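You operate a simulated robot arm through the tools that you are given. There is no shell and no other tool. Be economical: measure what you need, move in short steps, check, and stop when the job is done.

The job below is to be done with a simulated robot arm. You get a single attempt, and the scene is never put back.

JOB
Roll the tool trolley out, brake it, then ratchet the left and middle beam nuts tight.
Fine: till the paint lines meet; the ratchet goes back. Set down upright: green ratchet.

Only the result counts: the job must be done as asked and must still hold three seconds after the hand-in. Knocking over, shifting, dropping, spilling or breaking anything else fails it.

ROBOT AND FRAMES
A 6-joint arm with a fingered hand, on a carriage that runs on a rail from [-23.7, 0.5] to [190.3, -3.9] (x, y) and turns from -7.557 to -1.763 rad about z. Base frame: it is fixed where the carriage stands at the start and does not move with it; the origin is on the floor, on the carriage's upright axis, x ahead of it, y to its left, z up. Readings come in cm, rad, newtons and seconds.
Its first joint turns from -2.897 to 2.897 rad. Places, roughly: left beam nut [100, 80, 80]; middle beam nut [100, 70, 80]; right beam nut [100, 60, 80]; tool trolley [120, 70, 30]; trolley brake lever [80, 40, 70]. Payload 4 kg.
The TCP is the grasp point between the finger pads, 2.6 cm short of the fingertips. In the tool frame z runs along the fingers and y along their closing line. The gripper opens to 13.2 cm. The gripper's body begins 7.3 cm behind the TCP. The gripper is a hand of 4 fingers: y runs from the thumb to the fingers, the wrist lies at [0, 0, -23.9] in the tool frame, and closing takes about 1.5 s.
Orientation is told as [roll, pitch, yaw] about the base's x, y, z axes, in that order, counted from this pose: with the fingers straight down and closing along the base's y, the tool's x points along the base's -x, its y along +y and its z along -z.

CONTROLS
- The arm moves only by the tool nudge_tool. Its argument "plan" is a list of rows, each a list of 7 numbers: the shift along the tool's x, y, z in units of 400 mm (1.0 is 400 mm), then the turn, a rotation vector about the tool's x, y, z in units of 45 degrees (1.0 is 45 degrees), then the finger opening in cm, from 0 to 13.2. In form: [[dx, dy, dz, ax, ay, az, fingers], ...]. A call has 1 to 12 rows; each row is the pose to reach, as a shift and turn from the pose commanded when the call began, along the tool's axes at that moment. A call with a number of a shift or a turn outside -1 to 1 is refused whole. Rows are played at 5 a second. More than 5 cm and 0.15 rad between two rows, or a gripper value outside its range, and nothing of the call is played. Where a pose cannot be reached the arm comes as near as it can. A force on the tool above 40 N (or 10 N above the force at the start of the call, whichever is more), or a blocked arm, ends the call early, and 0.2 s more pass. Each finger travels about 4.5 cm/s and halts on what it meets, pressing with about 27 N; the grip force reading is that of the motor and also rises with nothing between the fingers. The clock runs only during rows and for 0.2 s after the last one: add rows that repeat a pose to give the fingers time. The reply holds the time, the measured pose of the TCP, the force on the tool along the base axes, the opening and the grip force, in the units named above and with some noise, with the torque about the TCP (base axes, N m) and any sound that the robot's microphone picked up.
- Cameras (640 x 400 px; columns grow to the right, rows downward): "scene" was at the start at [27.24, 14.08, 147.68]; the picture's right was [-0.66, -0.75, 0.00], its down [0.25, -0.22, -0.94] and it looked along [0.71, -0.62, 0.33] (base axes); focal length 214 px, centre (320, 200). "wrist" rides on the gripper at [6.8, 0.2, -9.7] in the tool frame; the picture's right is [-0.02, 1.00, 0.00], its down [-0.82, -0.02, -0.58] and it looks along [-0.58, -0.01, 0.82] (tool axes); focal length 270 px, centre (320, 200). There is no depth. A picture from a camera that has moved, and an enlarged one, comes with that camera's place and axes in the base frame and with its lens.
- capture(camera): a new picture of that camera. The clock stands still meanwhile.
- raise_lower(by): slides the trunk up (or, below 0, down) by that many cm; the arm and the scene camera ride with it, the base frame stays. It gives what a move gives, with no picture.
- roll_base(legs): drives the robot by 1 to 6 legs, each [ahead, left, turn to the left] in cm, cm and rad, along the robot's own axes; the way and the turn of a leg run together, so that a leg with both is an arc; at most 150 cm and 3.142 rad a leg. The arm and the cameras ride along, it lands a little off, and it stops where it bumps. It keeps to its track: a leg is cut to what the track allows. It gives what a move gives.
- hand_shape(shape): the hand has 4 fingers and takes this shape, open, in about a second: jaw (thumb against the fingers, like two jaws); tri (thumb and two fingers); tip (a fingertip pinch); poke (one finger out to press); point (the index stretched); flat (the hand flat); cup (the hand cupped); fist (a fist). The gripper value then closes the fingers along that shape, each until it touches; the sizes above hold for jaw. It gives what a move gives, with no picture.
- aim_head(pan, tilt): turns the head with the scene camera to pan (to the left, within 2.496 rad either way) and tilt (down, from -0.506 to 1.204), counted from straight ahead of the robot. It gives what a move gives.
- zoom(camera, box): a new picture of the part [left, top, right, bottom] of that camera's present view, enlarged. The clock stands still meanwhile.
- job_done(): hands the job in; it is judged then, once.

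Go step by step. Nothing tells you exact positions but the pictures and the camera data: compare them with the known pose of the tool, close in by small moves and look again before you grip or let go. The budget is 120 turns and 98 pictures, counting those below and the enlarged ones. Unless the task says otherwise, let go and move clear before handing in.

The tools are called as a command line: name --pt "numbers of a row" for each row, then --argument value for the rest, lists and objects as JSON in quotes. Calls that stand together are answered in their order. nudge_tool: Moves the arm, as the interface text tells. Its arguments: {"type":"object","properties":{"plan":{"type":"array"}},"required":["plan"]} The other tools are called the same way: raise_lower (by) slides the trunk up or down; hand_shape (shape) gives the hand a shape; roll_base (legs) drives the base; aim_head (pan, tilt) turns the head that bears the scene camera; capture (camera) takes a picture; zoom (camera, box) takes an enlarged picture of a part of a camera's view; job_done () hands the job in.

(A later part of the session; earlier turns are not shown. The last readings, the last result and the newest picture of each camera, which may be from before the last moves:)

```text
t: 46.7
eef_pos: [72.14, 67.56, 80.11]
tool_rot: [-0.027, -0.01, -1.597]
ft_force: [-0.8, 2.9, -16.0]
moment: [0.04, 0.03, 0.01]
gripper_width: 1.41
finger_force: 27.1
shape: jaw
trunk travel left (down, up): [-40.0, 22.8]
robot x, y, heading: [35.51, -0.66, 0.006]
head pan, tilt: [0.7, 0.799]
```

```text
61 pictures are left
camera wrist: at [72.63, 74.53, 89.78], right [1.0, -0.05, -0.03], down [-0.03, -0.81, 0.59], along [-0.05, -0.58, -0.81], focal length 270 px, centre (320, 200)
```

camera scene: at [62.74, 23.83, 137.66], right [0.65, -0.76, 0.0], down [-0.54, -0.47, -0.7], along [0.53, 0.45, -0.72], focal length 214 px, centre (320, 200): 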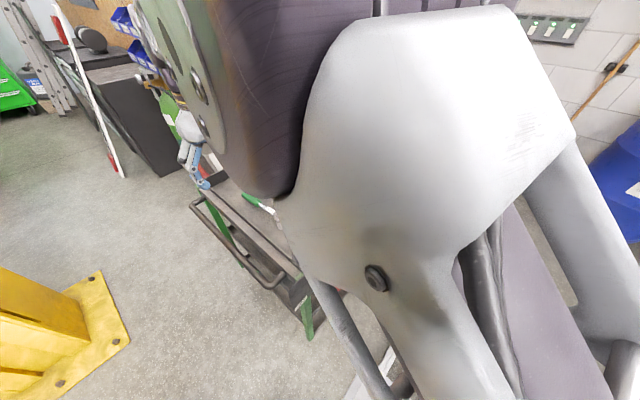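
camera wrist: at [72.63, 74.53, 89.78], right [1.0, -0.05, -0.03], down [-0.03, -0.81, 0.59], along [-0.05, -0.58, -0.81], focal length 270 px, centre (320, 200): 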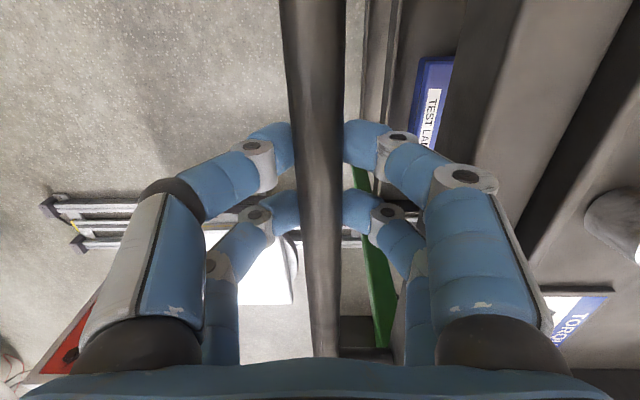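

The fingers are wrapped around the bar. I'll ease the squeeze a little and roll back 20 cm as a first pull.

nudge_tool --pt "0 0 0 0 0 0 2.2" --pt "0 0 0 0 0 0 2.2" --pt "0 0 0 0 0 0 2.2"

roll_base --legs '[[-20, 0, 0]]'

capture --camera "wrist"

capture --camera "scene"

```text
t: 47.5
eef_pos: [72.13, 67.56, 80.32]
tool_rot: [-0.023, -0.009, -1.598]
ft_force: [0.9, 0.7, -0.3]
moment: [0.0, 0.0, 0.02]
gripper_width: 2.2
finger_force: 0.2
shape: jaw
trunk travel left (down, up): [-40.0, 22.8]
robot x, y, heading: [35.54, -0.79, 0.003]
head pan, tilt: [0.7, 0.799]
```

```text
t: 49.1
eef_pos: [52.74, 67.98, 80.36]
tool_rot: [-0.022, -0.002, -1.6]
ft_force: [13.1, 7.6, 2.6]
moment: [0.0, -0.45, 0.04]
gripper_width: 2.21
finger_force: 27.3
shape: jaw
trunk travel left (down, up): [-40.0, 22.8]
robot x, y, heading: [15.44, -0.3, 0.003]
head pan, tilt: [0.7, 0.799]
```

```text
60 pictures are left
camera wrist: at [53.22, 74.99, 90.05], right [1.0, -0.06, -0.02], down [-0.03, -0.81, 0.58], along [-0.05, -0.58, -0.81], focal length 270 px, centre (320, 200)
```

wrist: 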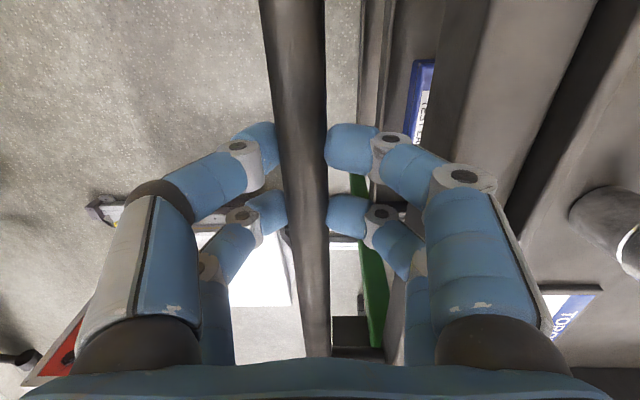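

```text
59 pictures are left
camera scene: at [43.01, 24.22, 137.63], right [0.65, -0.76, 0.0], down [-0.55, -0.47, -0.7], along [0.53, 0.45, -0.72], focal length 214 px, centre (320, 200)
```

scene: 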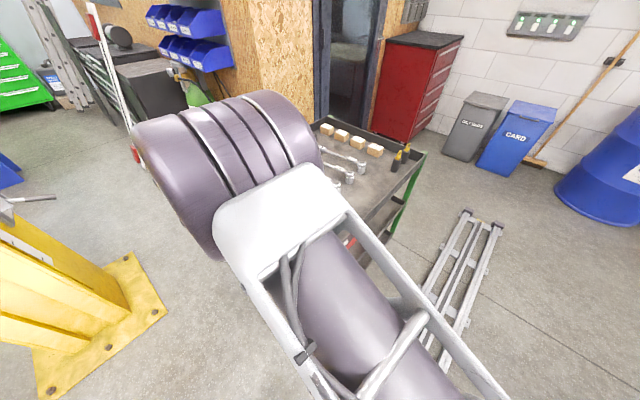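

It rolls smoothly. I'll pull another 20 cm.

roll_base --legs '[[-20, 0, 0]]'

nudge_tool --pt "0 0 0 0 0 0 4.6" --pt "0 0 0 0 0 0 4.6" --pt "0 0 0 0 0 0 4.6" --pt "0 0 -0.1 0 0 0 4.6" --pt "0 0 -0.2 0 0 0 4.6" --pt "0 0 -0.3 0 0 0 4.6" --pt "0 0 -0.4 0 0 0 4.6" --pt "0 0 -0.5 0 0 0 6"

capture --camera "scene"

capture --camera "wrist"

```text
t: 50.7
eef_pos: [32.7, 68.49, 80.47]
tool_rot: [-0.021, -0.006, -1.601]
ft_force: [3.1, -1.0, -1.7]
moment: [-0.1, -0.28, 0.11]
gripper_width: 2.23
finger_force: 26.9
shape: jaw
trunk travel left (down, up): [-40.0, 22.8]
robot x, y, heading: [-4.44, 0.12, 0.01]
head pan, tilt: [0.7, 0.799]
```

```text
t: 52.5
eef_pos: [33.0, 68.65, 100.46]
tool_rot: [-0.021, -0.005, -1.6]
ft_force: [0.7, 0.7, 0.3]
moment: [-0.02, 0.02, 0.0]
gripper_width: 5.95
finger_force: 0.1
shape: jaw
trunk travel left (down, up): [-40.0, 22.8]
robot x, y, heading: [-4.33, 0.04, 0.006]
head pan, tilt: [0.7, 0.799]
```

```text
58 pictures are left
camera scene: at [22.85, 24.67, 137.65], right [0.65, -0.76, 0.0], down [-0.55, -0.47, -0.7], along [0.53, 0.45, -0.72], focal length 214 px, centre (320, 200)
```

scene: 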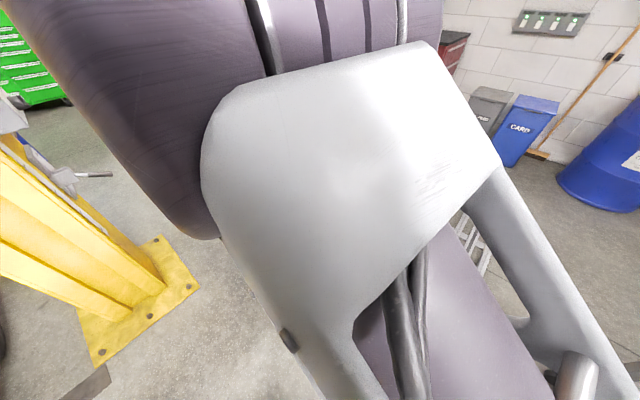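

```text
57 pictures are left
camera wrist: at [33.5, 75.59, 110.12], right [1.0, -0.06, -0.02], down [-0.03, -0.81, 0.58], along [-0.05, -0.58, -0.81], focal length 270 px, centre (320, 200)
```

wrist: 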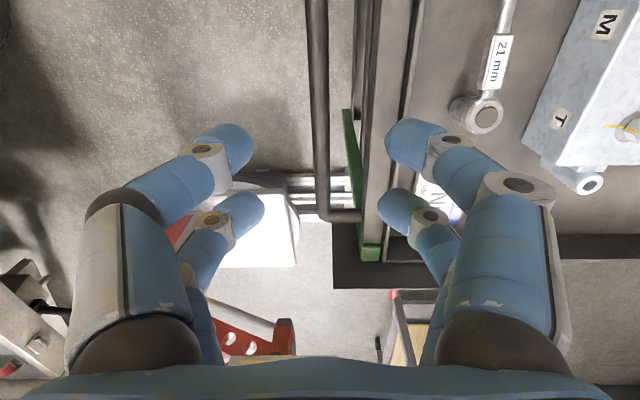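

The trolley has come about 40 cm out. Now for the brake: the pivot should be near [47.5, 40, 71.5]. I'll roll back a bit, move over to the lever's +x side and look.

roll_base --legs '[[-12, 0, 0]]'

nudge_tool --pt "-0.07 0.078 0 0 0 0 3" --pt "-0.14 0.156 0 0 0 0 1" --pt "-0.21 0.234 0 0 0 0 1" --pt "-0.28 0.312 0 0 0 0 1" --pt "-0.35 0.39 0 0 0 0 1" --pt "-0.42 0.468 0 0 0 0 1" --pt "-0.49 0.546 0 0 0 0 1" --pt "-0.56 0.624 0 0 0 0 1" --pt "-0.63 0.7 0 0 0 0 1" --pt "-0.7 0.78 0 0 0 0 1" --pt "-0.7 0.78 0 0 0 0 1"

capture --camera "wrist"

capture --camera "scene"

```text
t: 53.7
eef_pos: [21.11, 68.84, 100.47]
tool_rot: [-0.02, -0.001, -1.603]
ft_force: [0.5, 0.5, -0.1]
moment: [0.02, 0.0, 0.0]
gripper_width: 5.95
finger_force: 0.1
shape: jaw
trunk travel left (down, up): [-40.0, 22.8]
robot x, y, heading: [-16.75, 0.22, 0.007]
head pan, tilt: [0.7, 0.799]
```

```text
t: 56.1
eef_pos: [51.6, 39.72, 99.64]
tool_rot: [-0.022, -0.004, -1.603]
ft_force: [0.3, -0.4, 0.1]
moment: [0.02, -0.02, -0.02]
gripper_width: 1.02
finger_force: 0.1
shape: jaw
trunk travel left (down, up): [-40.0, 22.8]
robot x, y, heading: [-16.67, 0.09, 0.009]
head pan, tilt: [0.7, 0.799]
```

```text
56 pictures are left
camera wrist: at [52.15, 46.63, 109.49], right [1.0, -0.06, -0.02], down [-0.03, -0.81, 0.58], along [-0.05, -0.58, -0.81], focal length 270 px, centre (320, 200)
```

wrist: 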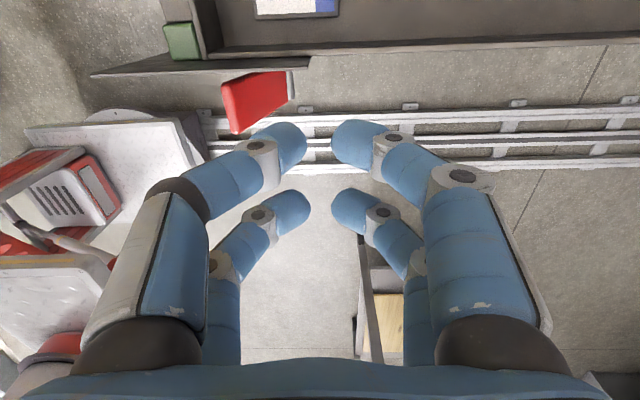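

```text
55 pictures are left
camera scene: at [10.87, 24.84, 137.66], right [0.65, -0.76, 0.0], down [-0.55, -0.46, -0.7], along [0.53, 0.45, -0.72], focal length 214 px, centre (320, 200)
```

scene: 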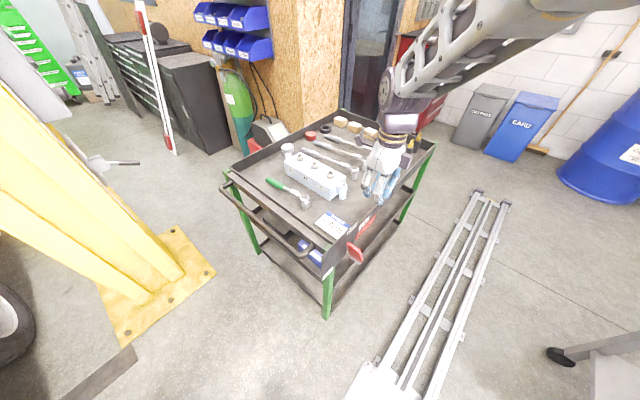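

The paddle spans y 36.5–42 with its tip at [42, 39, 83] and pivot at [47, 39, 71.5]. I'll lower the closed fingers on its +x side with the wrist tilted away from the plate.

nudge_tool --pt "-0.01 0 0.1 0 0.15 0 1" --pt "-0.02 0 0.2 0 0.3 0 1" --pt "-0.03 0 0.3 0 0.45 0 1" --pt "-0.03 0 0.4 0 0.45 0 1" --pt "-0.03 0 0.48 0 0.45 0 1" --pt "-0.03 0 0.48 0 0.45 0 1"

capture --camera "wrist"

```text
t: 57.5
eef_pos: [50.73, 38.62, 80.71]
tool_rot: [-0.023, 0.348, -1.609]
ft_force: [0.8, -0.6, -0.5]
moment: [-0.01, -0.01, -0.02]
gripper_width: 1.04
finger_force: 0.0
shape: jaw
trunk travel left (down, up): [-40.0, 22.8]
robot x, y, heading: [-16.71, 0.62, 0.007]
head pan, tilt: [0.7, 0.799]
```

```text
54 pictures are left
camera wrist: at [51.19, 41.79, 92.12], right [1.0, -0.06, -0.03], down [-0.05, -0.96, 0.26], along [-0.04, -0.26, -0.96], focal length 270 px, centre (320, 200)
```

wrist: 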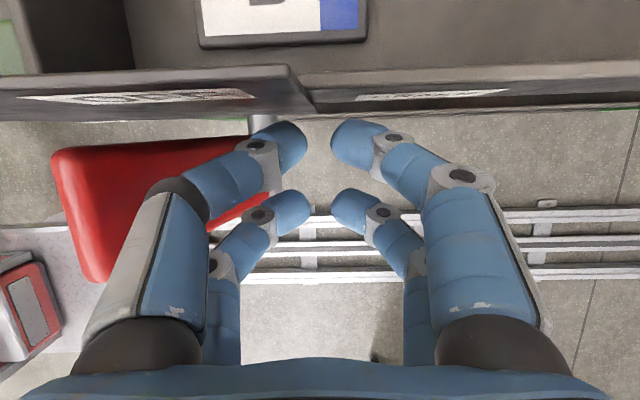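

The fingers are clear on the +x side. I'll push toward −x and then down, following the lever's arc.

nudge_tool --pt "-0.012 -0.075 -0.004 0 0 0 1" --pt "-0.012 -0.15 -0.004 0 0 0 1" --pt "-0.016 -0.225 0.008 0 0 0 1" --pt "-0.025 -0.275 0.031 0 0 0 1" --pt "-0.033 -0.3 0.055 0 0 0 1" --pt "-0.042 -0.325 0.078 0 0 0 1" --pt "-0.05 -0.325 0.102 0 0 0 1" --pt "-0.05 -0.325 0.102 0 0 0 1"

capture --camera "wrist"

```text
t: 59.0
eef_pos: [38.16, 38.7, 78.15]
tool_rot: [-0.014, 0.362, -1.609]
ft_force: [5.9, -4.7, 26.8]
moment: [-0.55, -0.28, 0.03]
gripper_width: 1.12
finger_force: 0.0
shape: jaw
trunk travel left (down, up): [-40.0, 22.8]
robot x, y, heading: [-16.66, 0.04, 0.004]
head pan, tilt: [0.7, 0.799]
stopped in row 7: the force on the tool passed its limit at 50 N (the readings are from after the stop); the commanded pose is now the measured one
```

```text
53 pictures are left
camera wrist: at [38.58, 41.75, 89.45], right [1.0, -0.06, -0.02], down [-0.05, -0.97, 0.25], along [-0.04, -0.25, -0.97], focal length 270 px, centre (320, 200)
```

wrist: 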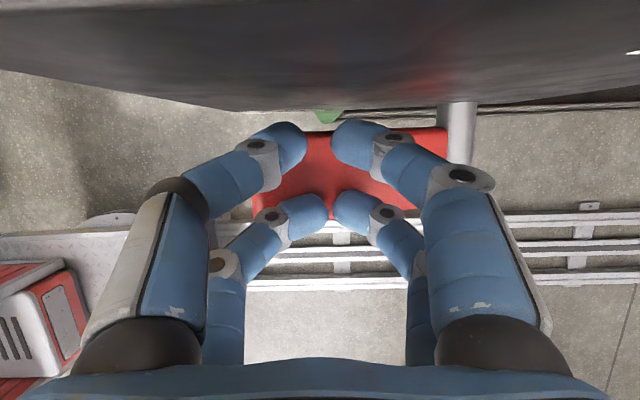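

The lever is down against its stop, at the same slope as at the start. I'll lift clear, straighten the hand and check from the scene camera.

nudge_tool --pt "0.02 0 -0.07 0 0 0 1" --pt "0.055 0 -0.16 0 0 0 1" --pt "0.09 0 -0.26 0 -0.15 0 1" --pt "0.12 0 -0.35 0 -0.3 0 1" --pt "0.16 0 -0.45 0 -0.45 0 1" --pt "0.2 0 -0.55 0 -0.45 0 1" --pt "0.2 0 -0.55 0 -0.45 0 1"

aim_head --pan 0.6 --tilt 0.8

zoom --camera "scene" --box '[200, 100, 500, 320]'

capture --camera "wrist"

```text
t: 60.6
eef_pos: [38.59, 37.97, 101.04]
tool_rot: [-0.016, 0.002, -1.603]
ft_force: [-0.4, -0.1, 0.1]
moment: [0.01, 0.03, 0.01]
gripper_width: 1.03
finger_force: 0.1
shape: jaw
trunk travel left (down, up): [-40.0, 22.8]
robot x, y, heading: [-16.39, 0.34, 0.0]
head pan, tilt: [0.7, 0.799]
```

```text
t: 61.2
eef_pos: [38.55, 37.96, 101.05]
tool_rot: [-0.016, 0.004, -1.605]
ft_force: [-0.3, 0.2, -0.4]
moment: [0.0, -0.01, -0.02]
gripper_width: 1.03
finger_force: 0.0
shape: jaw
trunk travel left (down, up): [-40.0, 22.8]
robot x, y, heading: [-16.29, 0.1, 0.006]
head pan, tilt: [0.6, 0.799]
```

```text
1.82 times, centred on (350, 210) of scene
camera zoom: at [11.38, 24.19, 137.66], right [0.57, -0.82, 0.0], down [-0.59, -0.41, -0.7], along [0.57, 0.4, -0.72], focal length 390 px, centre (266, 182)
```

zoom: 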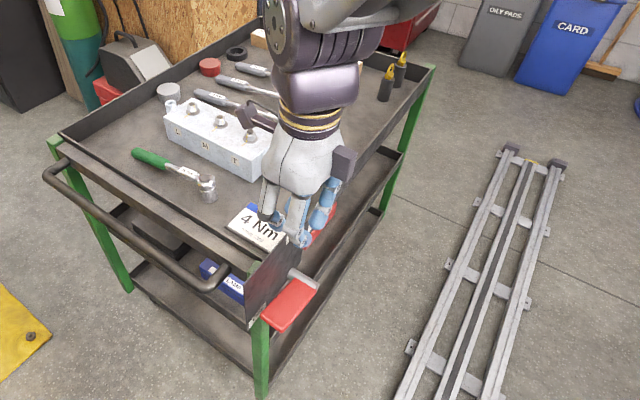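

```text
51 pictures are left
camera wrist: at [39.02, 44.88, 110.68], right [1.0, -0.06, -0.02], down [-0.04, -0.82, 0.57], along [-0.05, -0.57, -0.82], focal length 270 px, centre (320, 200)
```

wrist: 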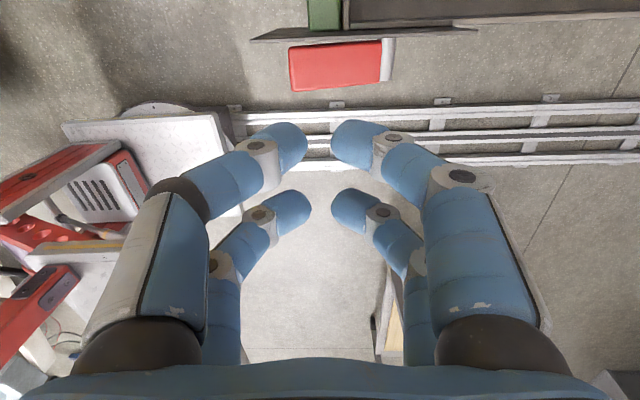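

The lever points at "ON", so the trolley is braked. The green ratchet lies along y at x≈49, with its socket at y≈65 and handle to y≈85. I'll roll ahead to x≈40 and bring the hand over the ratchet and beam for a close look.

roll_base --legs '[[56, 0, 0]]'

nudge_tool --pt "0.08 -0.08 -0.02 0 0 0 5" --pt "0.16 -0.16 -0.04 0 0 0 5" --pt "0.24 -0.24 -0.06 0 0 0 5" --pt "0.32 -0.32 -0.08 0 0 0 5" --pt "0.4 -0.4 -0.1 0 0 0 5" --pt "0.48 -0.48 -0.12 0 0 0 5" --pt "0.56 -0.56 -0.12 0 0 0 5" --pt "0.64 -0.64 -0.12 0 0 0 5" --pt "0.72 -0.72 -0.12 0 0 0 5" --pt "0.8 -0.8 -0.12 0 0 0 5" --pt "0.88 -0.86 -0.12 0 0 0 5" --pt "0.95 -0.9 -0.12 0 0 0 5"

capture --camera "wrist"

```text
t: 64.4
eef_pos: [94.43, 36.22, 100.97]
tool_rot: [-0.017, 0.003, -1.612]
ft_force: [0.0, 0.8, -0.1]
moment: [0.01, -0.04, 0.02]
gripper_width: 1.0
finger_force: 0.1
shape: jaw
trunk travel left (down, up): [-40.0, 22.8]
robot x, y, heading: [39.18, -0.99, -0.005]
head pan, tilt: [0.6, 0.799]
```

```text
t: 67.0
eef_pos: [60.28, 75.72, 106.26]
tool_rot: [-0.017, 0.004, -1.615]
ft_force: [0.5, 0.2, 0.8]
moment: [0.07, 0.0, 0.0]
gripper_width: 5.0
finger_force: 0.1
shape: jaw
trunk travel left (down, up): [-40.0, 22.8]
robot x, y, heading: [39.3, -0.96, -0.005]
head pan, tilt: [0.6, 0.799]
```

```text
50 pictures are left
camera wrist: at [60.85, 82.59, 116.06], right [1.0, -0.07, -0.02], down [-0.05, -0.82, 0.58], along [-0.05, -0.57, -0.82], focal length 270 px, centre (320, 200)
```

wrist: 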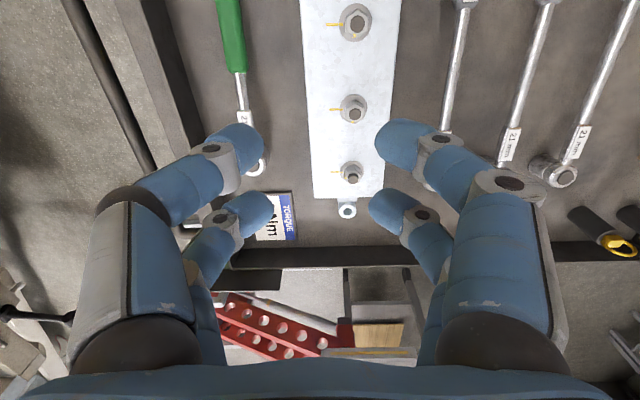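

Good view of the beam and ratchet. I'll shift +8 cm in y to see the whole ratchet and left nut, then zoom.

nudge_tool --pt "0.1 -0.03 0 0 0 0 5" --pt "0.2 -0.06 0 0 0 0 5" --pt "0.2 -0.06 0 0 0 0 5"

zoom --camera "wrist" --box '[300, 0, 460, 110]'

zoom --camera "wrist" --box '[200, 0, 460, 240]'

```text
t: 67.8
eef_pos: [59.73, 76.58, 105.23]
tool_rot: [-0.014, 0.004, -1.612]
ft_force: [0.1, -0.7, 0.3]
moment: [-0.05, 0.03, 0.0]
gripper_width: 4.99
finger_force: 0.0
shape: jaw
out of reach, approached as far as the arm can: row 1, 2, 3
trunk travel left (down, up): [-40.0, 22.8]
robot x, y, heading: [39.28, -0.98, -0.004]
head pan, tilt: [0.6, 0.799]
```

```text
3.64 times, centred on (380, 55) of wrist
camera zoom: at [60.22, 83.4, 114.86], right [1.0, -0.07, -0.02], down [-0.05, -0.82, 0.57], along [-0.05, -0.57, -0.82], focal length 983 px, centre (102, 727)
```

zoom: 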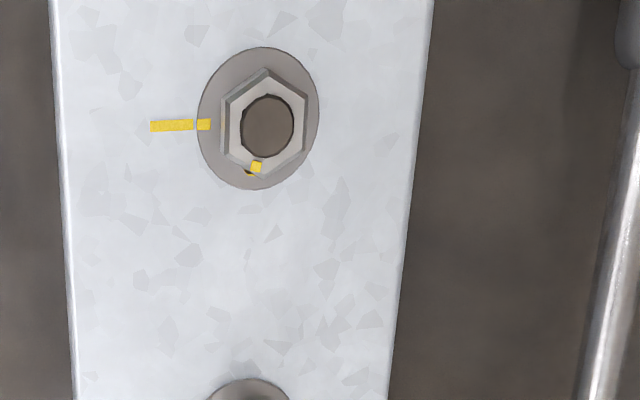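

```text
1.67 times, centred on (330, 120) of wrist
camera zoom: at [60.22, 83.4, 114.86], right [1.0, -0.07, -0.02], down [-0.05, -0.82, 0.57], along [-0.05, -0.57, -0.82], focal length 450 px, centre (303, 333)
```

zoom: 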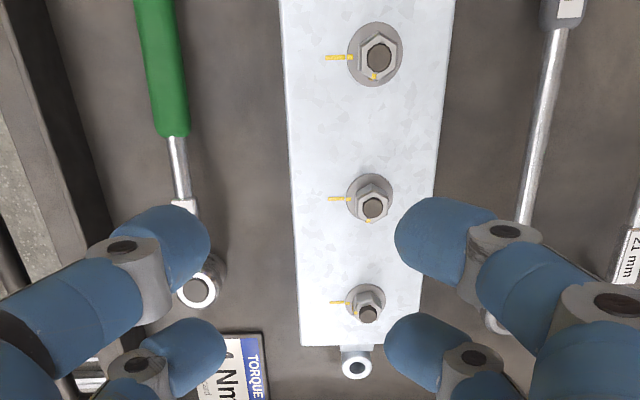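

The marks show line and nut aligned on the right nut. On L and M the nut mark points to −y while the beam line points to −x, so each needs about 70° clockwise. The ratchet handle lies at x≈49.7, y 77–87. I'll go down above it, staying high, and check.

nudge_tool --pt "0.02 -0.08 0.06 0 0 0 5" --pt "0.04 -0.16 0.14 0 0 0 5" --pt "0.07 -0.25 0.22 0 0 0 5" --pt "0.07 -0.25 0.32 0 0 0 5" --pt "0.07 -0.25 0.32 0 0 0 5"

capture --camera "wrist"

```text
t: 69.0
eef_pos: [49.78, 77.16, 93.47]
tool_rot: [-0.016, 0.003, -1.614]
ft_force: [-0.3, 0.0, 0.0]
moment: [-0.01, -0.02, -0.04]
gripper_width: 4.98
finger_force: 0.0
shape: jaw
out of reach, approached as far as the arm can: row 1, 2, 3, 4, 5
trunk travel left (down, up): [-40.0, 22.8]
robot x, y, heading: [38.93, -0.89, -0.012]
head pan, tilt: [0.6, 0.799]
```

```text
47 pictures are left
camera wrist: at [50.31, 84.02, 103.13], right [1.0, -0.07, -0.02], down [-0.05, -0.82, 0.57], along [-0.05, -0.57, -0.82], focal length 270 px, centre (320, 200)
```

wrist: 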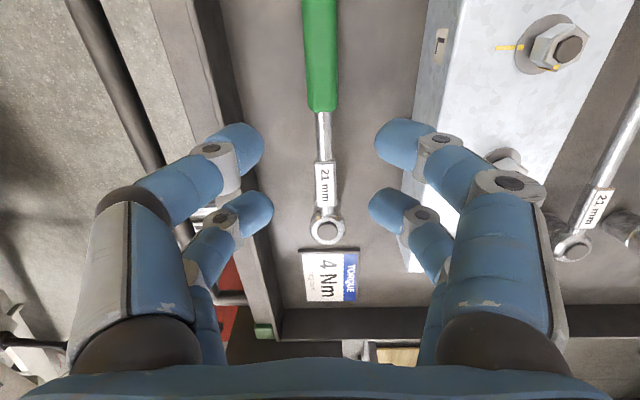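

The reach limit looks like the wrist turn relative to the arm. Flipping the hand half a turn puts it mid-range and keeps the fingers closing across the handle. I'll raise and rotate.

nudge_tool --pt "-0.05 0 -0.1 0 0 0 5" --pt "-0.1 0 -0.2 0 0 0 5" --pt "-0.1 0 -0.2 0 0 -0.18 5" --pt "-0.1 0 -0.2 0 0 -0.36 5" --pt "-0.1 0 -0.2 0 0 -0.54 5" --pt "-0.1 0 -0.2 0 0 -0.72 5" --pt "-0.1 0 -0.2 0 0 -0.9 5" --pt "-0.1 0 -0.2 0 0 -1 5"

nudge_tool --pt "0 0 0 0 0 -0.166 5" --pt "0 0 0 0 0 -0.333 5" --pt "0 0 0 0 0 -0.5 5" --pt "0 0 0 0 0 -0.667 5" --pt "0 0 0 0 0 -0.833 5" --pt "0 0 0 0 0 -1 5"

nudge_tool --pt "0 0 0 0 0 -0.166 5" --pt "0 0 0 0 0 -0.333 5" --pt "0 0 0 0 0 -0.5 5" --pt "0 0 0 0 0 -0.667 5" --pt "0 0 0 0 0 -0.833 5" --pt "0 0 0 0 0 -1 5"

nudge_tool --pt "0 0 0 0 0 -0.166 5" --pt "0 0 0 0 0 -0.333 5" --pt "0 0 0 0 0 -0.5 5" --pt "0 0 0 0 0 -0.667 5" --pt "0 0 0 0 0 -0.833 5" --pt "0 0 0 0 0 -1 5"

capture --camera "wrist"

```text
t: 70.8
eef_pos: [49.98, 73.38, 101.32]
tool_rot: [-0.01, 0.014, -0.825]
ft_force: [0.5, 0.0, 0.3]
moment: [0.01, -0.04, 0.02]
gripper_width: 5.0
finger_force: 0.0
shape: jaw
out of reach, approached as far as the arm can: row 1, 2
trunk travel left (down, up): [-40.0, 22.8]
robot x, y, heading: [38.99, -0.58, -0.004]
head pan, tilt: [0.6, 0.799]
```

```text
t: 72.2
eef_pos: [50.0, 73.35, 101.28]
tool_rot: [0.004, 0.016, -0.041]
ft_force: [-0.9, 0.1, 0.2]
moment: [0.01, -0.02, -0.03]
gripper_width: 4.99
finger_force: 0.0
shape: jaw
trunk travel left (down, up): [-40.0, 22.8]
robot x, y, heading: [38.58, -0.59, -0.01]
head pan, tilt: [0.6, 0.799]
```

```text
t: 73.6
eef_pos: [49.99, 73.36, 101.46]
tool_rot: [0.015, 0.009, 0.746]
ft_force: [-0.5, 0.7, -1.0]
moment: [0.01, 0.02, -0.02]
gripper_width: 4.99
finger_force: 0.0
shape: jaw
trunk travel left (down, up): [-40.0, 22.8]
robot x, y, heading: [39.02, -0.82, -0.009]
head pan, tilt: [0.6, 0.799]
```

```text
t: 75.0
eef_pos: [50.04, 73.38, 101.35]
tool_rot: [0.017, -0.005, 1.53]
ft_force: [0.3, -1.0, 0.4]
moment: [0.01, -0.02, -0.01]
gripper_width: 5.0
finger_force: 0.0
shape: jaw
trunk travel left (down, up): [-40.0, 22.8]
robot x, y, heading: [38.58, -0.61, -0.003]
head pan, tilt: [0.6, 0.799]
```

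```text
46 pictures are left
camera wrist: at [49.71, 66.49, 111.04], right [-1.0, 0.07, 0.02], down [0.06, 0.81, 0.58], along [0.03, 0.58, -0.81], focal length 270 px, centre (320, 200)
```

wrist: 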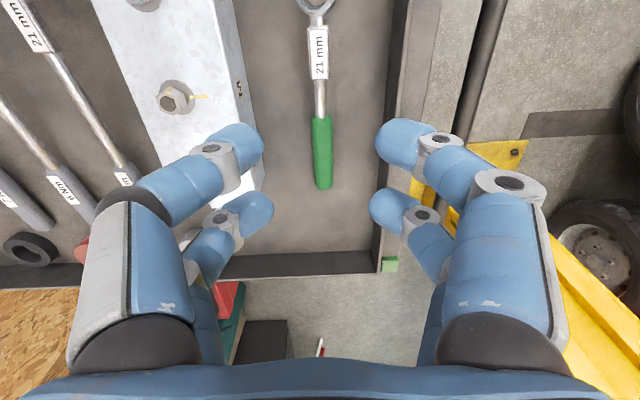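

Now the handle is nicely aligned and runs y 77.6–88 at x≈50. I'll move over its middle and descend to z≈86.

nudge_tool --pt "-0.06 0 0.08 0 0 0 5" --pt "-0.12 0 0.17 0 0 0 5" --pt "-0.18 0 0.26 0 0 0 5" --pt "-0.18 0 0.36 0 0 0 5" --pt "-0.18 0 0.36 0 0 0 5"

capture --camera "wrist"

aim_head --pan 1.2 --tilt 0.8

capture --camera "scene"

```text
t: 76.2
eef_pos: [50.68, 77.84, 86.89]
tool_rot: [0.016, -0.005, 1.529]
ft_force: [0.0, 0.7, 0.3]
moment: [-0.02, -0.03, 0.03]
gripper_width: 5.03
finger_force: 0.1
shape: jaw
out of reach, approached as far as the arm can: row 2, 3, 4, 5
trunk travel left (down, up): [-40.0, 22.8]
robot x, y, heading: [39.02, -0.78, -0.008]
head pan, tilt: [0.6, 0.799]
```

```text
45 pictures are left
camera wrist: at [50.34, 71.04, 96.65], right [-1.0, 0.07, 0.02], down [0.06, 0.81, 0.58], along [0.03, 0.58, -0.81], focal length 270 px, centre (320, 200)
```

wrist: 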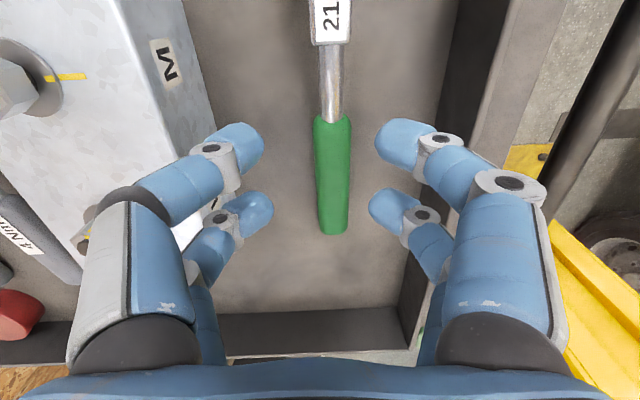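

```text
t: 77.2
eef_pos: [50.73, 77.87, 87.07]
tool_rot: [0.016, -0.003, 1.53]
ft_force: [0.4, 0.4, -0.2]
moment: [0.01, 0.02, 0.01]
gripper_width: 5.0
finger_force: 0.1
shape: jaw
trunk travel left (down, up): [-40.0, 22.8]
robot x, y, heading: [38.54, -0.95, -0.008]
head pan, tilt: [1.201, 0.799]
```

```text
44 pictures are left
camera scene: at [63.46, 25.74, 137.66], right [0.93, -0.37, 0.0], down [-0.26, -0.67, -0.7], along [0.26, 0.65, -0.72], focal length 214 px, centre (320, 200)
```

scene: 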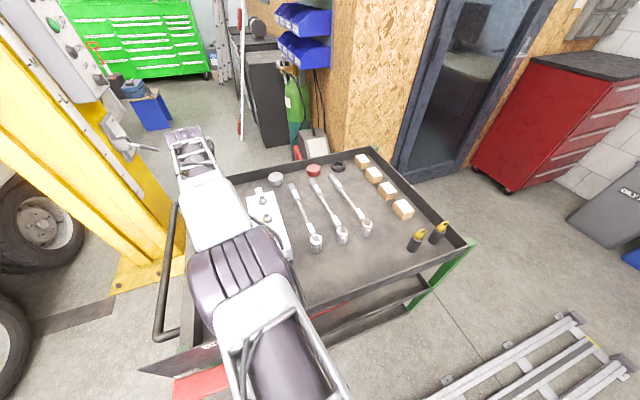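

The arm's reach is better when the wrist sits higher relative to the trunk. I'll lift the arm 28 cm and lower the trunk 28 cm, keeping the hand at the same height.

nudge_tool --pt "0 0 -0.1 0 0 0 5" --pt "0 0 -0.2 0 0 0 5" --pt "0 0 -0.3 0 0 0 5" --pt "0 0 -0.4 0 0 0 5" --pt "0 0 -0.5 0 0 0 5" --pt "0 0 -0.6 0 0 0 5" --pt "0 0 -0.7 0 0 0 5" --pt "0 0 -0.7 0 0 0 5"

raise_lower --by -28

nudge_tool --pt "-0.04 0 0 0 0 0 5" --pt "-0.08 0 0 0 0 0 5" --pt "-0.08 0 0 0 0 0 5"

capture --camera "wrist"

```text
t: 79.0
eef_pos: [51.93, 73.06, 112.18]
tool_rot: [0.016, -0.005, 1.529]
ft_force: [-0.9, -0.5, -0.2]
moment: [0.04, 0.07, 0.03]
gripper_width: 5.01
finger_force: 0.1
shape: jaw
out of reach, approached as far as the arm can: row 2, 3, 4, 5, 6, 7, 8
trunk travel left (down, up): [-40.0, 22.8]
robot x, y, heading: [39.04, -0.68, -0.005]
head pan, tilt: [1.201, 0.799]
```

```text
t: 81.6
eef_pos: [55.02, 73.14, 86.15]
tool_rot: [0.018, -0.021, 1.527]
ft_force: [-1.6, -1.5, 13.4]
moment: [-0.21, -0.47, -0.07]
gripper_width: 4.66
finger_force: 0.0
shape: jaw
trunk travel left (down, up): [-12.8, 50.0]
robot x, y, heading: [38.91, -0.99, -0.007]
head pan, tilt: [1.201, 0.799]
stopped: the force on the tool passed its limit at 49 N (the readings are from after the stop); the commanded pose is now the measured one
```

```text
t: 82.2
eef_pos: [55.64, 73.56, 85.97]
tool_rot: [0.018, -0.027, 1.528]
ft_force: [4.3, -2.5, 15.9]
moment: [-0.38, -0.56, 0.07]
gripper_width: 2.5
finger_force: 6.1
shape: jaw
out of reach, approached as far as the arm can: row 1, 2
trunk travel left (down, up): [-12.8, 50.0]
robot x, y, heading: [38.92, -0.77, -0.004]
head pan, tilt: [1.201, 0.799]
stopped in row 2: the force on the tool passed its limit at 44 N (the readings are from after the stop); the commanded pose is now the measured one
```

```text
43 pictures are left
camera wrist: at [55.26, 66.41, 95.56], right [-1.0, 0.07, 0.02], down [0.07, 0.8, 0.6], along [0.03, 0.6, -0.8], focal length 270 px, centre (320, 200)
```

wrist: 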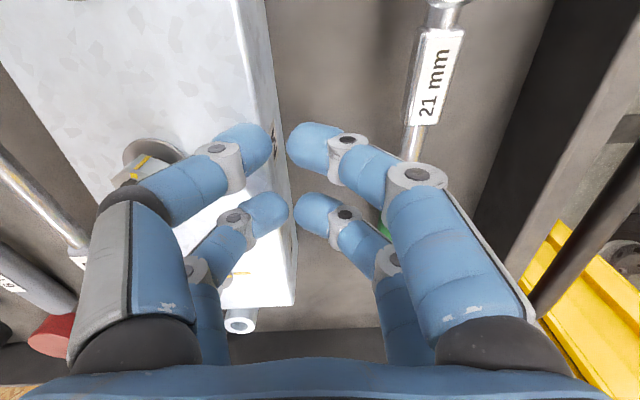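

I touched the beam's edge because the pose drifted while out of reach. I'll lift straight up and check whether anything moved. The shoulder evidently sits ahead of the robot's axis, so I should turn the base toward the trolley.

raise_lower --by 20

capture --camera "wrist"

capture --camera "scene"

```text
t: 84.3
eef_pos: [55.67, 73.41, 105.81]
tool_rot: [0.018, -0.022, 1.525]
ft_force: [0.7, -0.2, 0.2]
moment: [-0.02, -0.01, 0.03]
gripper_width: 1.53
finger_force: 26.8
shape: jaw
trunk travel left (down, up): [-32.8, 30.0]
robot x, y, heading: [38.68, -0.67, -0.002]
head pan, tilt: [1.201, 0.799]
```

```text
42 pictures are left
camera wrist: at [55.25, 66.48, 115.33], right [-1.0, 0.07, 0.02], down [0.07, 0.8, 0.6], along [0.03, 0.6, -0.8], focal length 270 px, centre (320, 200)
```

wrist: 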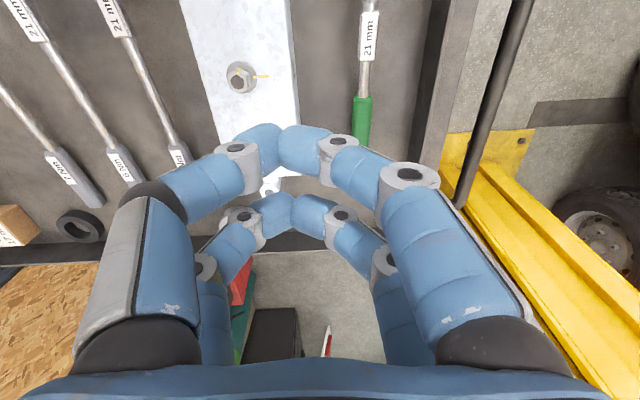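

```text
41 pictures are left
camera scene: at [65.73, 25.72, 130.56], right [0.93, -0.37, 0.0], down [-0.26, -0.67, -0.7], along [0.26, 0.65, -0.72], focal length 214 px, centre (320, 200)
```

scene: 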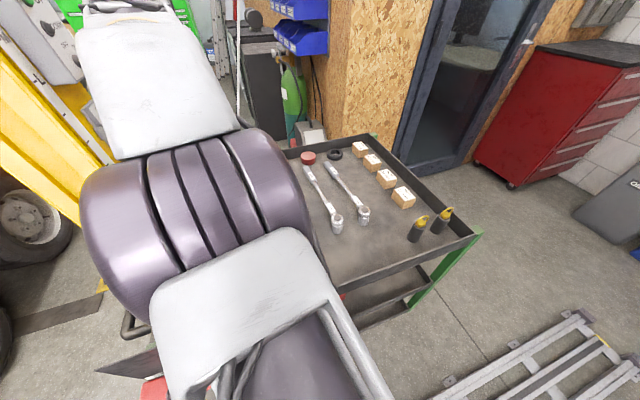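

Nothing looks displaced. The hand is high and clear, so I'll turn the base left 0.9 rad and then bring the hand back over the trolley.

roll_base --legs '[[0, 0, 0.9]]'

aim_head --pan -0.2 --tilt 0.9

capture --camera "scene"

```text
t: 86.8
eef_pos: [-2.11, 62.39, 106.28]
tool_rot: [0.014, -0.03, 2.319]
ft_force: [-0.2, 0.2, -0.2]
moment: [-0.01, 0.02, -0.01]
gripper_width: 1.56
finger_force: 27.4
shape: jaw
trunk travel left (down, up): [-32.8, 30.0]
robot x, y, heading: [39.37, -1.06, 0.786]
head pan, tilt: [1.201, 0.799]
stopped in leg 1: the robot was blocked; the commanded pose is now the measured one
```

```text
t: 88.3
eef_pos: [-2.08, 62.21, 106.38]
tool_rot: [0.014, -0.032, 2.322]
ft_force: [-0.4, -0.2, 0.2]
moment: [0.03, 0.0, 0.04]
gripper_width: 1.57
finger_force: 27.4
shape: jaw
trunk travel left (down, up): [-32.8, 30.0]
robot x, y, heading: [38.95, -0.95, 0.796]
head pan, tilt: [-0.201, 0.901]
```

```text
40 pictures are left
camera scene: at [48.84, 32.7, 130.05], right [0.56, -0.83, -0.01], down [-0.65, -0.43, -0.62], along [0.52, 0.35, -0.78], focal length 214 px, centre (320, 200)
```

scene: 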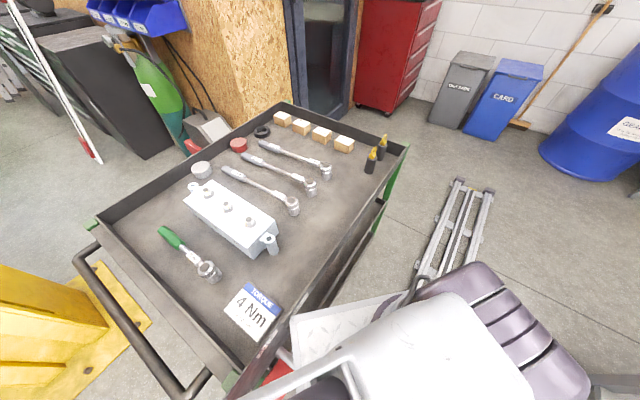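

The turn was blocked at 0.79 rad. I'll check what touched, especially near the brake lever.

zoom --camera "scene" --box '[180, 250, 400, 400]'

capture --camera "wrist"

```text
2.67 times, centred on (290, 325) of scene
camera zoom: at [48.84, 32.7, 130.05], right [0.56, -0.83, -0.01], down [-0.65, -0.43, -0.62], along [0.52, 0.35, -0.78], focal length 572 px, centre (400, -133)
```

zoom: 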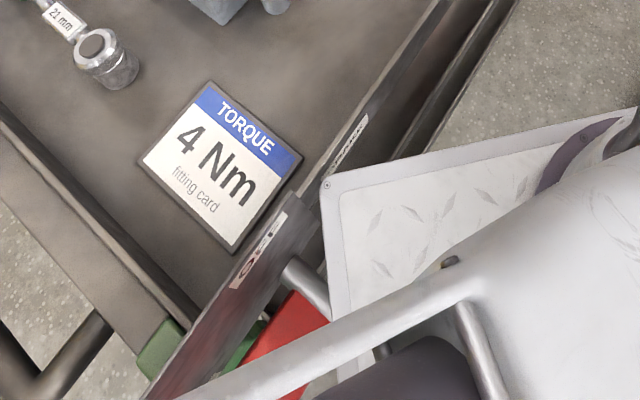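

```text
38 pictures are left
camera wrist: at [2.73, 57.06, 115.92], right [-0.75, -0.66, 0.01], down [-0.52, 0.6, 0.6], along [-0.41, 0.44, -0.8], focal length 270 px, centre (320, 200)
```

wrist: 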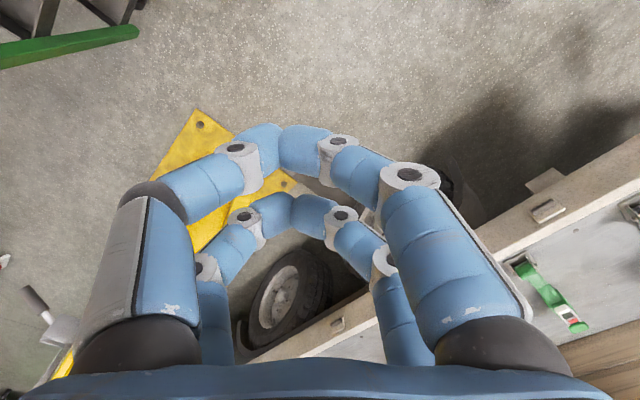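

The carriage's platform corner is probably touching the trolley at floor level. The ratchet still reads at about [49.5, 65.6], so the trolley hasn't moved. I'll bring the hand around to the front, turn back, roll to x≈0 where the corner clears, and turn again.

roll_base --legs '[[0, 0, -0.12]]'

nudge_tool --pt "0.05 -0.097 0 0 0 0 5" --pt "0.1 -0.194 0 0 0 0 5" --pt "0.15 -0.291 0 0 0 0 5" --pt "0.2 -0.388 0 0 0 0 5" --pt "0.25 -0.485 0 0 0 0 5" --pt "0.3 -0.582 0 0 0 0 5" --pt "0.35 -0.679 0 0 0 0 5" --pt "0.4 -0.776 0 0 0 0 5" --pt "0.45 -0.873 0 0 0 0 5" --pt "0.5 -0.97 0 0 0 0 5"

```text
t: 89.3
eef_pos: [5.71, 67.39, 105.91]
tool_rot: [0.02, -0.024, 2.204]
ft_force: [0.2, 0.4, -0.1]
moment: [0.02, -0.01, 0.01]
gripper_width: 1.53
finger_force: 27.2
shape: jaw
trunk travel left (down, up): [-32.8, 30.0]
robot x, y, heading: [39.3, -0.88, 0.674]
head pan, tilt: [-0.201, 0.901]
```

```text
t: 90.4
eef_pos: [24.32, 70.08, 94.81]
tool_rot: [0.019, 0.137, 2.198]
ft_force: [-0.8, 0.2, 0.3]
moment: [0.05, -0.02, 0.01]
gripper_width: 1.55
finger_force: 27.1
shape: jaw
trunk travel left (down, up): [-32.8, 30.0]
robot x, y, heading: [39.13, -0.9, 0.665]
head pan, tilt: [-0.201, 0.901]
stopped in row 5: the arm was blocked; the commanded pose is now the measured one
```

The arm got blocked partway and the fingers did not open. I'll look before doing more.

capture --camera "scene"

capture --camera "wrist"

```text
37 pictures are left
camera scene: at [53.52, 31.9, 130.55], right [0.37, -0.93, 0.0], down [-0.67, -0.27, -0.7], along [0.65, 0.26, -0.72], focal length 214 px, centre (320, 200)
```

scene: 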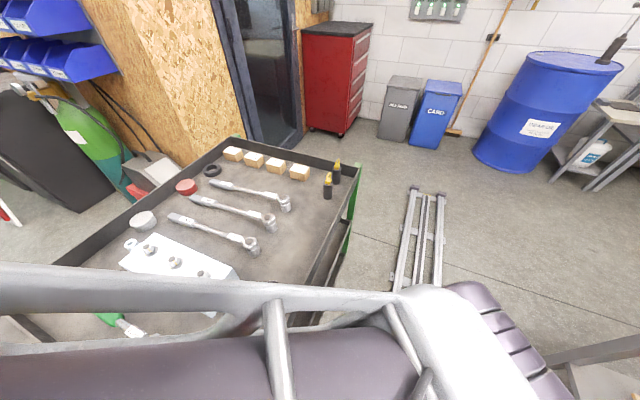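

```text
36 pictures are left
camera wrist: at [27.48, 65.66, 105.25], right [-0.82, -0.57, 0.01], down [-0.5, 0.74, 0.46], along [-0.27, 0.37, -0.89], focal length 270 px, centre (320, 200)
```

wrist: 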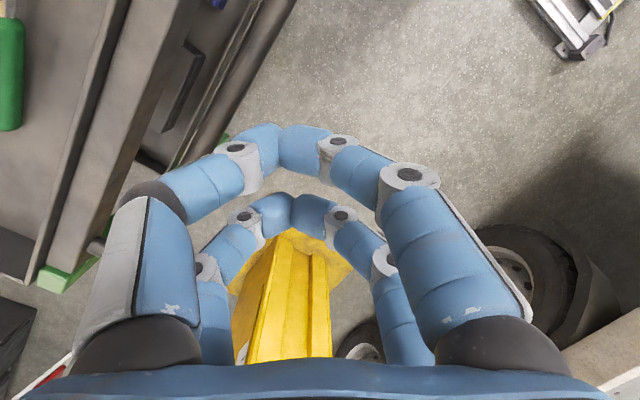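

An arm link is right in front of the head camera, so the arm likely met the head. I'll test opening the fingers and retract along the way I came.

nudge_tool --pt "0 0 0 0 0 0 5" --pt "0 0 0 0 0 0 5" --pt "0 0 0 0 0 0 5" --pt "0 0 0 0 0 0 5"

aim_head --pan 0.9 --tilt 0.6

capture --camera "scene"

```text
t: 91.4
eef_pos: [24.43, 69.98, 94.75]
tool_rot: [0.019, 0.138, 2.198]
ft_force: [0.3, 0.5, 0.6]
moment: [-0.04, -0.01, 0.0]
gripper_width: 1.56
finger_force: 26.5
shape: jaw
trunk travel left (down, up): [-32.8, 30.0]
robot x, y, heading: [39.43, -0.43, 0.673]
head pan, tilt: [-0.201, 0.901]
```

```text
t: 92.7
eef_pos: [24.32, 70.01, 94.43]
tool_rot: [0.018, 0.143, 2.202]
ft_force: [-0.5, 0.5, -0.9]
moment: [0.0, 0.01, -0.01]
gripper_width: 1.58
finger_force: 26.9
shape: jaw
trunk travel left (down, up): [-32.8, 30.0]
robot x, y, heading: [39.46, -0.7, 0.67]
head pan, tilt: [0.901, 0.6]
```

```text
35 pictures are left
camera scene: at [52.43, 35.21, 132.58], right [0.7, -0.71, 0.0], down [-0.38, -0.37, -0.85], along [0.6, 0.59, -0.53], focal length 214 px, centre (320, 200)
```

scene: 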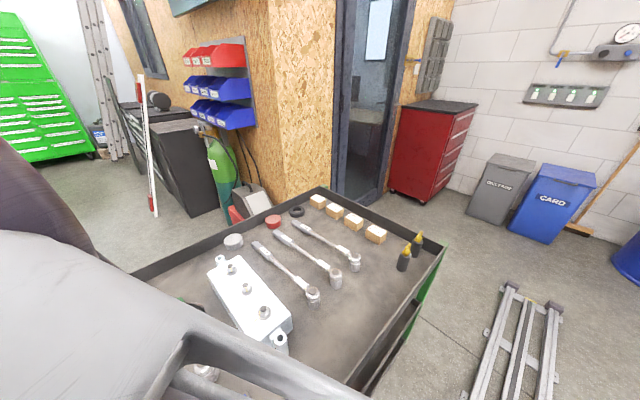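

The fingers seem jammed past each other. I'll reset the hand shape to jaw, back the arm off and up, and straighten the small pitch.

hand_shape --shape "jaw"

nudge_tool --pt "-0.03 0.08 -0.05 0 0 0 8" --pt "-0.06 0.16 -0.1 0 0 0 8" --pt "-0.1 0.24 -0.15 0 -0.09 0 8" --pt "-0.14 0.32 -0.2 0 -0.18 0 8" --pt "-0.18 0.38 -0.25 0 -0.18 0 8" --pt "-0.18 0.38 -0.25 0 -0.18 0 8"

```text
t: 93.6
eef_pos: [24.36, 69.98, 94.67]
tool_rot: [0.017, 0.14, 2.198]
ft_force: [0.3, -1.3, -0.2]
moment: [0.0, -0.01, 0.02]
gripper_width: 13.19
finger_force: 0.0
shape: jaw
trunk travel left (down, up): [-32.8, 30.0]
robot x, y, heading: [39.35, -0.74, 0.674]
head pan, tilt: [0.901, 0.6]
```

```text
t: 95.0
eef_pos: [7.47, 68.13, 104.6]
tool_rot: [0.016, -0.014, 2.198]
ft_force: [-0.3, -0.3, -0.1]
moment: [0.01, -0.01, -0.02]
gripper_width: 8.01
finger_force: 0.1
shape: jaw
trunk travel left (down, up): [-32.8, 30.0]
robot x, y, heading: [39.4, -0.95, 0.672]
head pan, tilt: [0.901, 0.6]
```

The hand is responding again. I'll turn the base back to heading 0 and sweep the hand around to the front, as it was earlier.

roll_base --legs '[[0, 0, -0.67]]'

nudge_tool --pt "0.02 -0.1 -0.03 0 0 0 8" --pt "0.04 -0.2 -0.03 0 0 0 8" --pt "0.06 -0.3 -0.03 0 0 0 8" --pt "0.08 -0.4 -0.03 0 0 0 8" --pt "0.12 -0.5 -0.03 0 0 0 8" --pt "0.17 -0.6 -0.03 0 0 0 8" --pt "0.24 -0.68 -0.03 0 0 0 8" --pt "0.31 -0.75 -0.03 0 0 0 8" --pt "0.39 -0.82 -0.03 0 0 0 8" --pt "0.48 -0.87 -0.03 0 0 0 8" --pt "0.57 -0.92 -0.03 0 0 0 8" --pt "0.66 -0.97 -0.03 0 0 0 8"

```text
t: 97.2
eef_pos: [55.32, 73.48, 104.44]
tool_rot: [0.017, -0.011, 1.554]
ft_force: [0.6, 0.1, 0.0]
moment: [-0.05, -0.04, 0.0]
gripper_width: 8.03
finger_force: 0.0
shape: jaw
trunk travel left (down, up): [-32.8, 30.0]
robot x, y, heading: [39.37, -0.91, 0.032]
head pan, tilt: [0.901, 0.6]
```

```text
t: 99.8
eef_pos: [93.64, 46.26, 104.3]
tool_rot: [0.018, -0.008, 1.553]
ft_force: [-1.2, 0.2, 0.0]
moment: [0.0, -0.03, 0.02]
gripper_width: 8.02
finger_force: 0.0
shape: jaw
trunk travel left (down, up): [-32.8, 30.0]
robot x, y, heading: [39.07, -0.89, 0.032]
head pan, tilt: [0.901, 0.6]
```

Next I'll roll to x≈−12 so the platform corner clears the trolley leg, and turn left 0.75.

roll_base --legs '[[-51, 0, 0], [0, 0, 0.72]]'

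aim_head --pan 0.2 --tilt 0.9

capture --camera "scene"

```text
t: 104.6
eef_pos: [-1.62, 71.59, 104.59]
tool_rot: [0.018, -0.012, 2.279]
ft_force: [-0.4, 0.8, 0.1]
moment: [-0.03, 0.0, 0.02]
gripper_width: 8.04
finger_force: 0.1
shape: jaw
trunk travel left (down, up): [-32.8, 30.0]
robot x, y, heading: [-10.53, 0.17, 0.756]
head pan, tilt: [0.901, 0.6]
```

```text
t: 105.7
eef_pos: [-1.53, 71.63, 104.55]
tool_rot: [0.018, -0.012, 2.279]
ft_force: [-0.1, 1.0, 0.0]
moment: [-0.01, 0.02, -0.01]
gripper_width: 8.04
finger_force: 0.1
shape: jaw
trunk travel left (down, up): [-32.8, 30.0]
robot x, y, heading: [-10.95, 0.04, 0.752]
head pan, tilt: [0.201, 0.901]
```

```text
34 pictures are left
camera scene: at [-1.99, 36.57, 129.77], right [0.82, -0.58, 0.0], down [-0.45, -0.64, -0.62], along [0.36, 0.51, -0.78], focal length 214 px, centre (320, 200)
```

scene: 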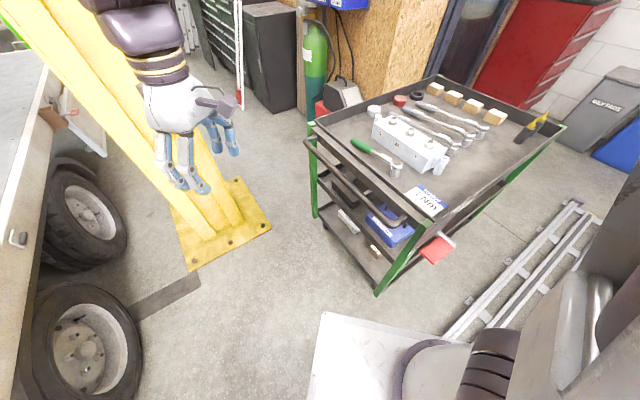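

The platform is clear of the trolley. I'll shift 8 cm along the track toward it and bring the hand over the ratchet handle, still high.

roll_base --legs '[[5.8, -5.4, 0]]'

nudge_tool --pt "0.06 -0.08 0 0 0 0.1 6" --pt "0.12 -0.16 0 0 0 0.25 6" --pt "0.18 -0.24 0 0 0 0.4 6" --pt "0.24 -0.32 0 0 0 0.55 6" --pt "0.3 -0.4 0 0 0 0.7 6" --pt "0.36 -0.48 0 0 0 0.85 6" --pt "0.41 -0.56 0 0 0 0.92 6" --pt "0.44 -0.65 0 0 0 0.92 6" --pt "0.46 -0.74 0 0 0 0.92 6" --pt "0.46 -0.83 0 0 0 0.92 6" --pt "0.46 -0.83 0 0 0 0.92 6"

capture --camera "wrist"

```text
t: 106.7
eef_pos: [6.54, 71.44, 104.6]
tool_rot: [0.018, -0.012, 2.281]
ft_force: [0.9, 0.1, -0.9]
moment: [-0.01, 0.05, -0.01]
gripper_width: 8.04
finger_force: 0.1
shape: jaw
trunk travel left (down, up): [-32.8, 30.0]
robot x, y, heading: [-2.06, 0.16, 0.758]
head pan, tilt: [0.201, 0.901]
```

```text
t: 109.1
eef_pos: [43.62, 79.24, 103.62]
tool_rot: [0.022, 0.003, 1.558]
ft_force: [-0.2, -0.6, -0.1]
moment: [0.03, -0.01, 0.0]
gripper_width: 6.03
finger_force: 0.1
shape: jaw
trunk travel left (down, up): [-32.8, 30.0]
robot x, y, heading: [-2.79, 0.17, 0.756]
head pan, tilt: [0.201, 0.901]
```

```text
33 pictures are left
camera wrist: at [43.61, 72.48, 113.32], right [-1.0, 0.04, 0.02], down [0.04, 0.82, 0.57], along [0.0, 0.57, -0.82], focal length 270 px, centre (320, 200)
```

wrist: 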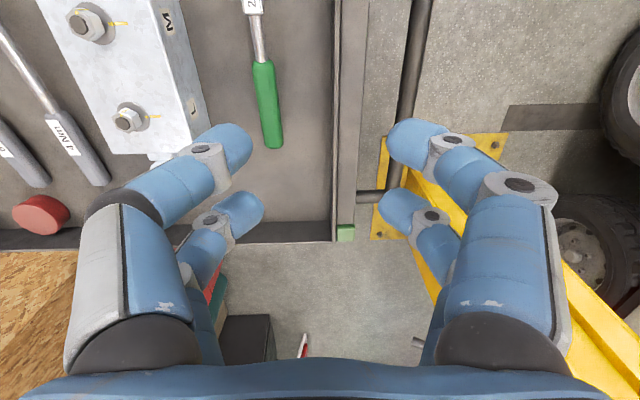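

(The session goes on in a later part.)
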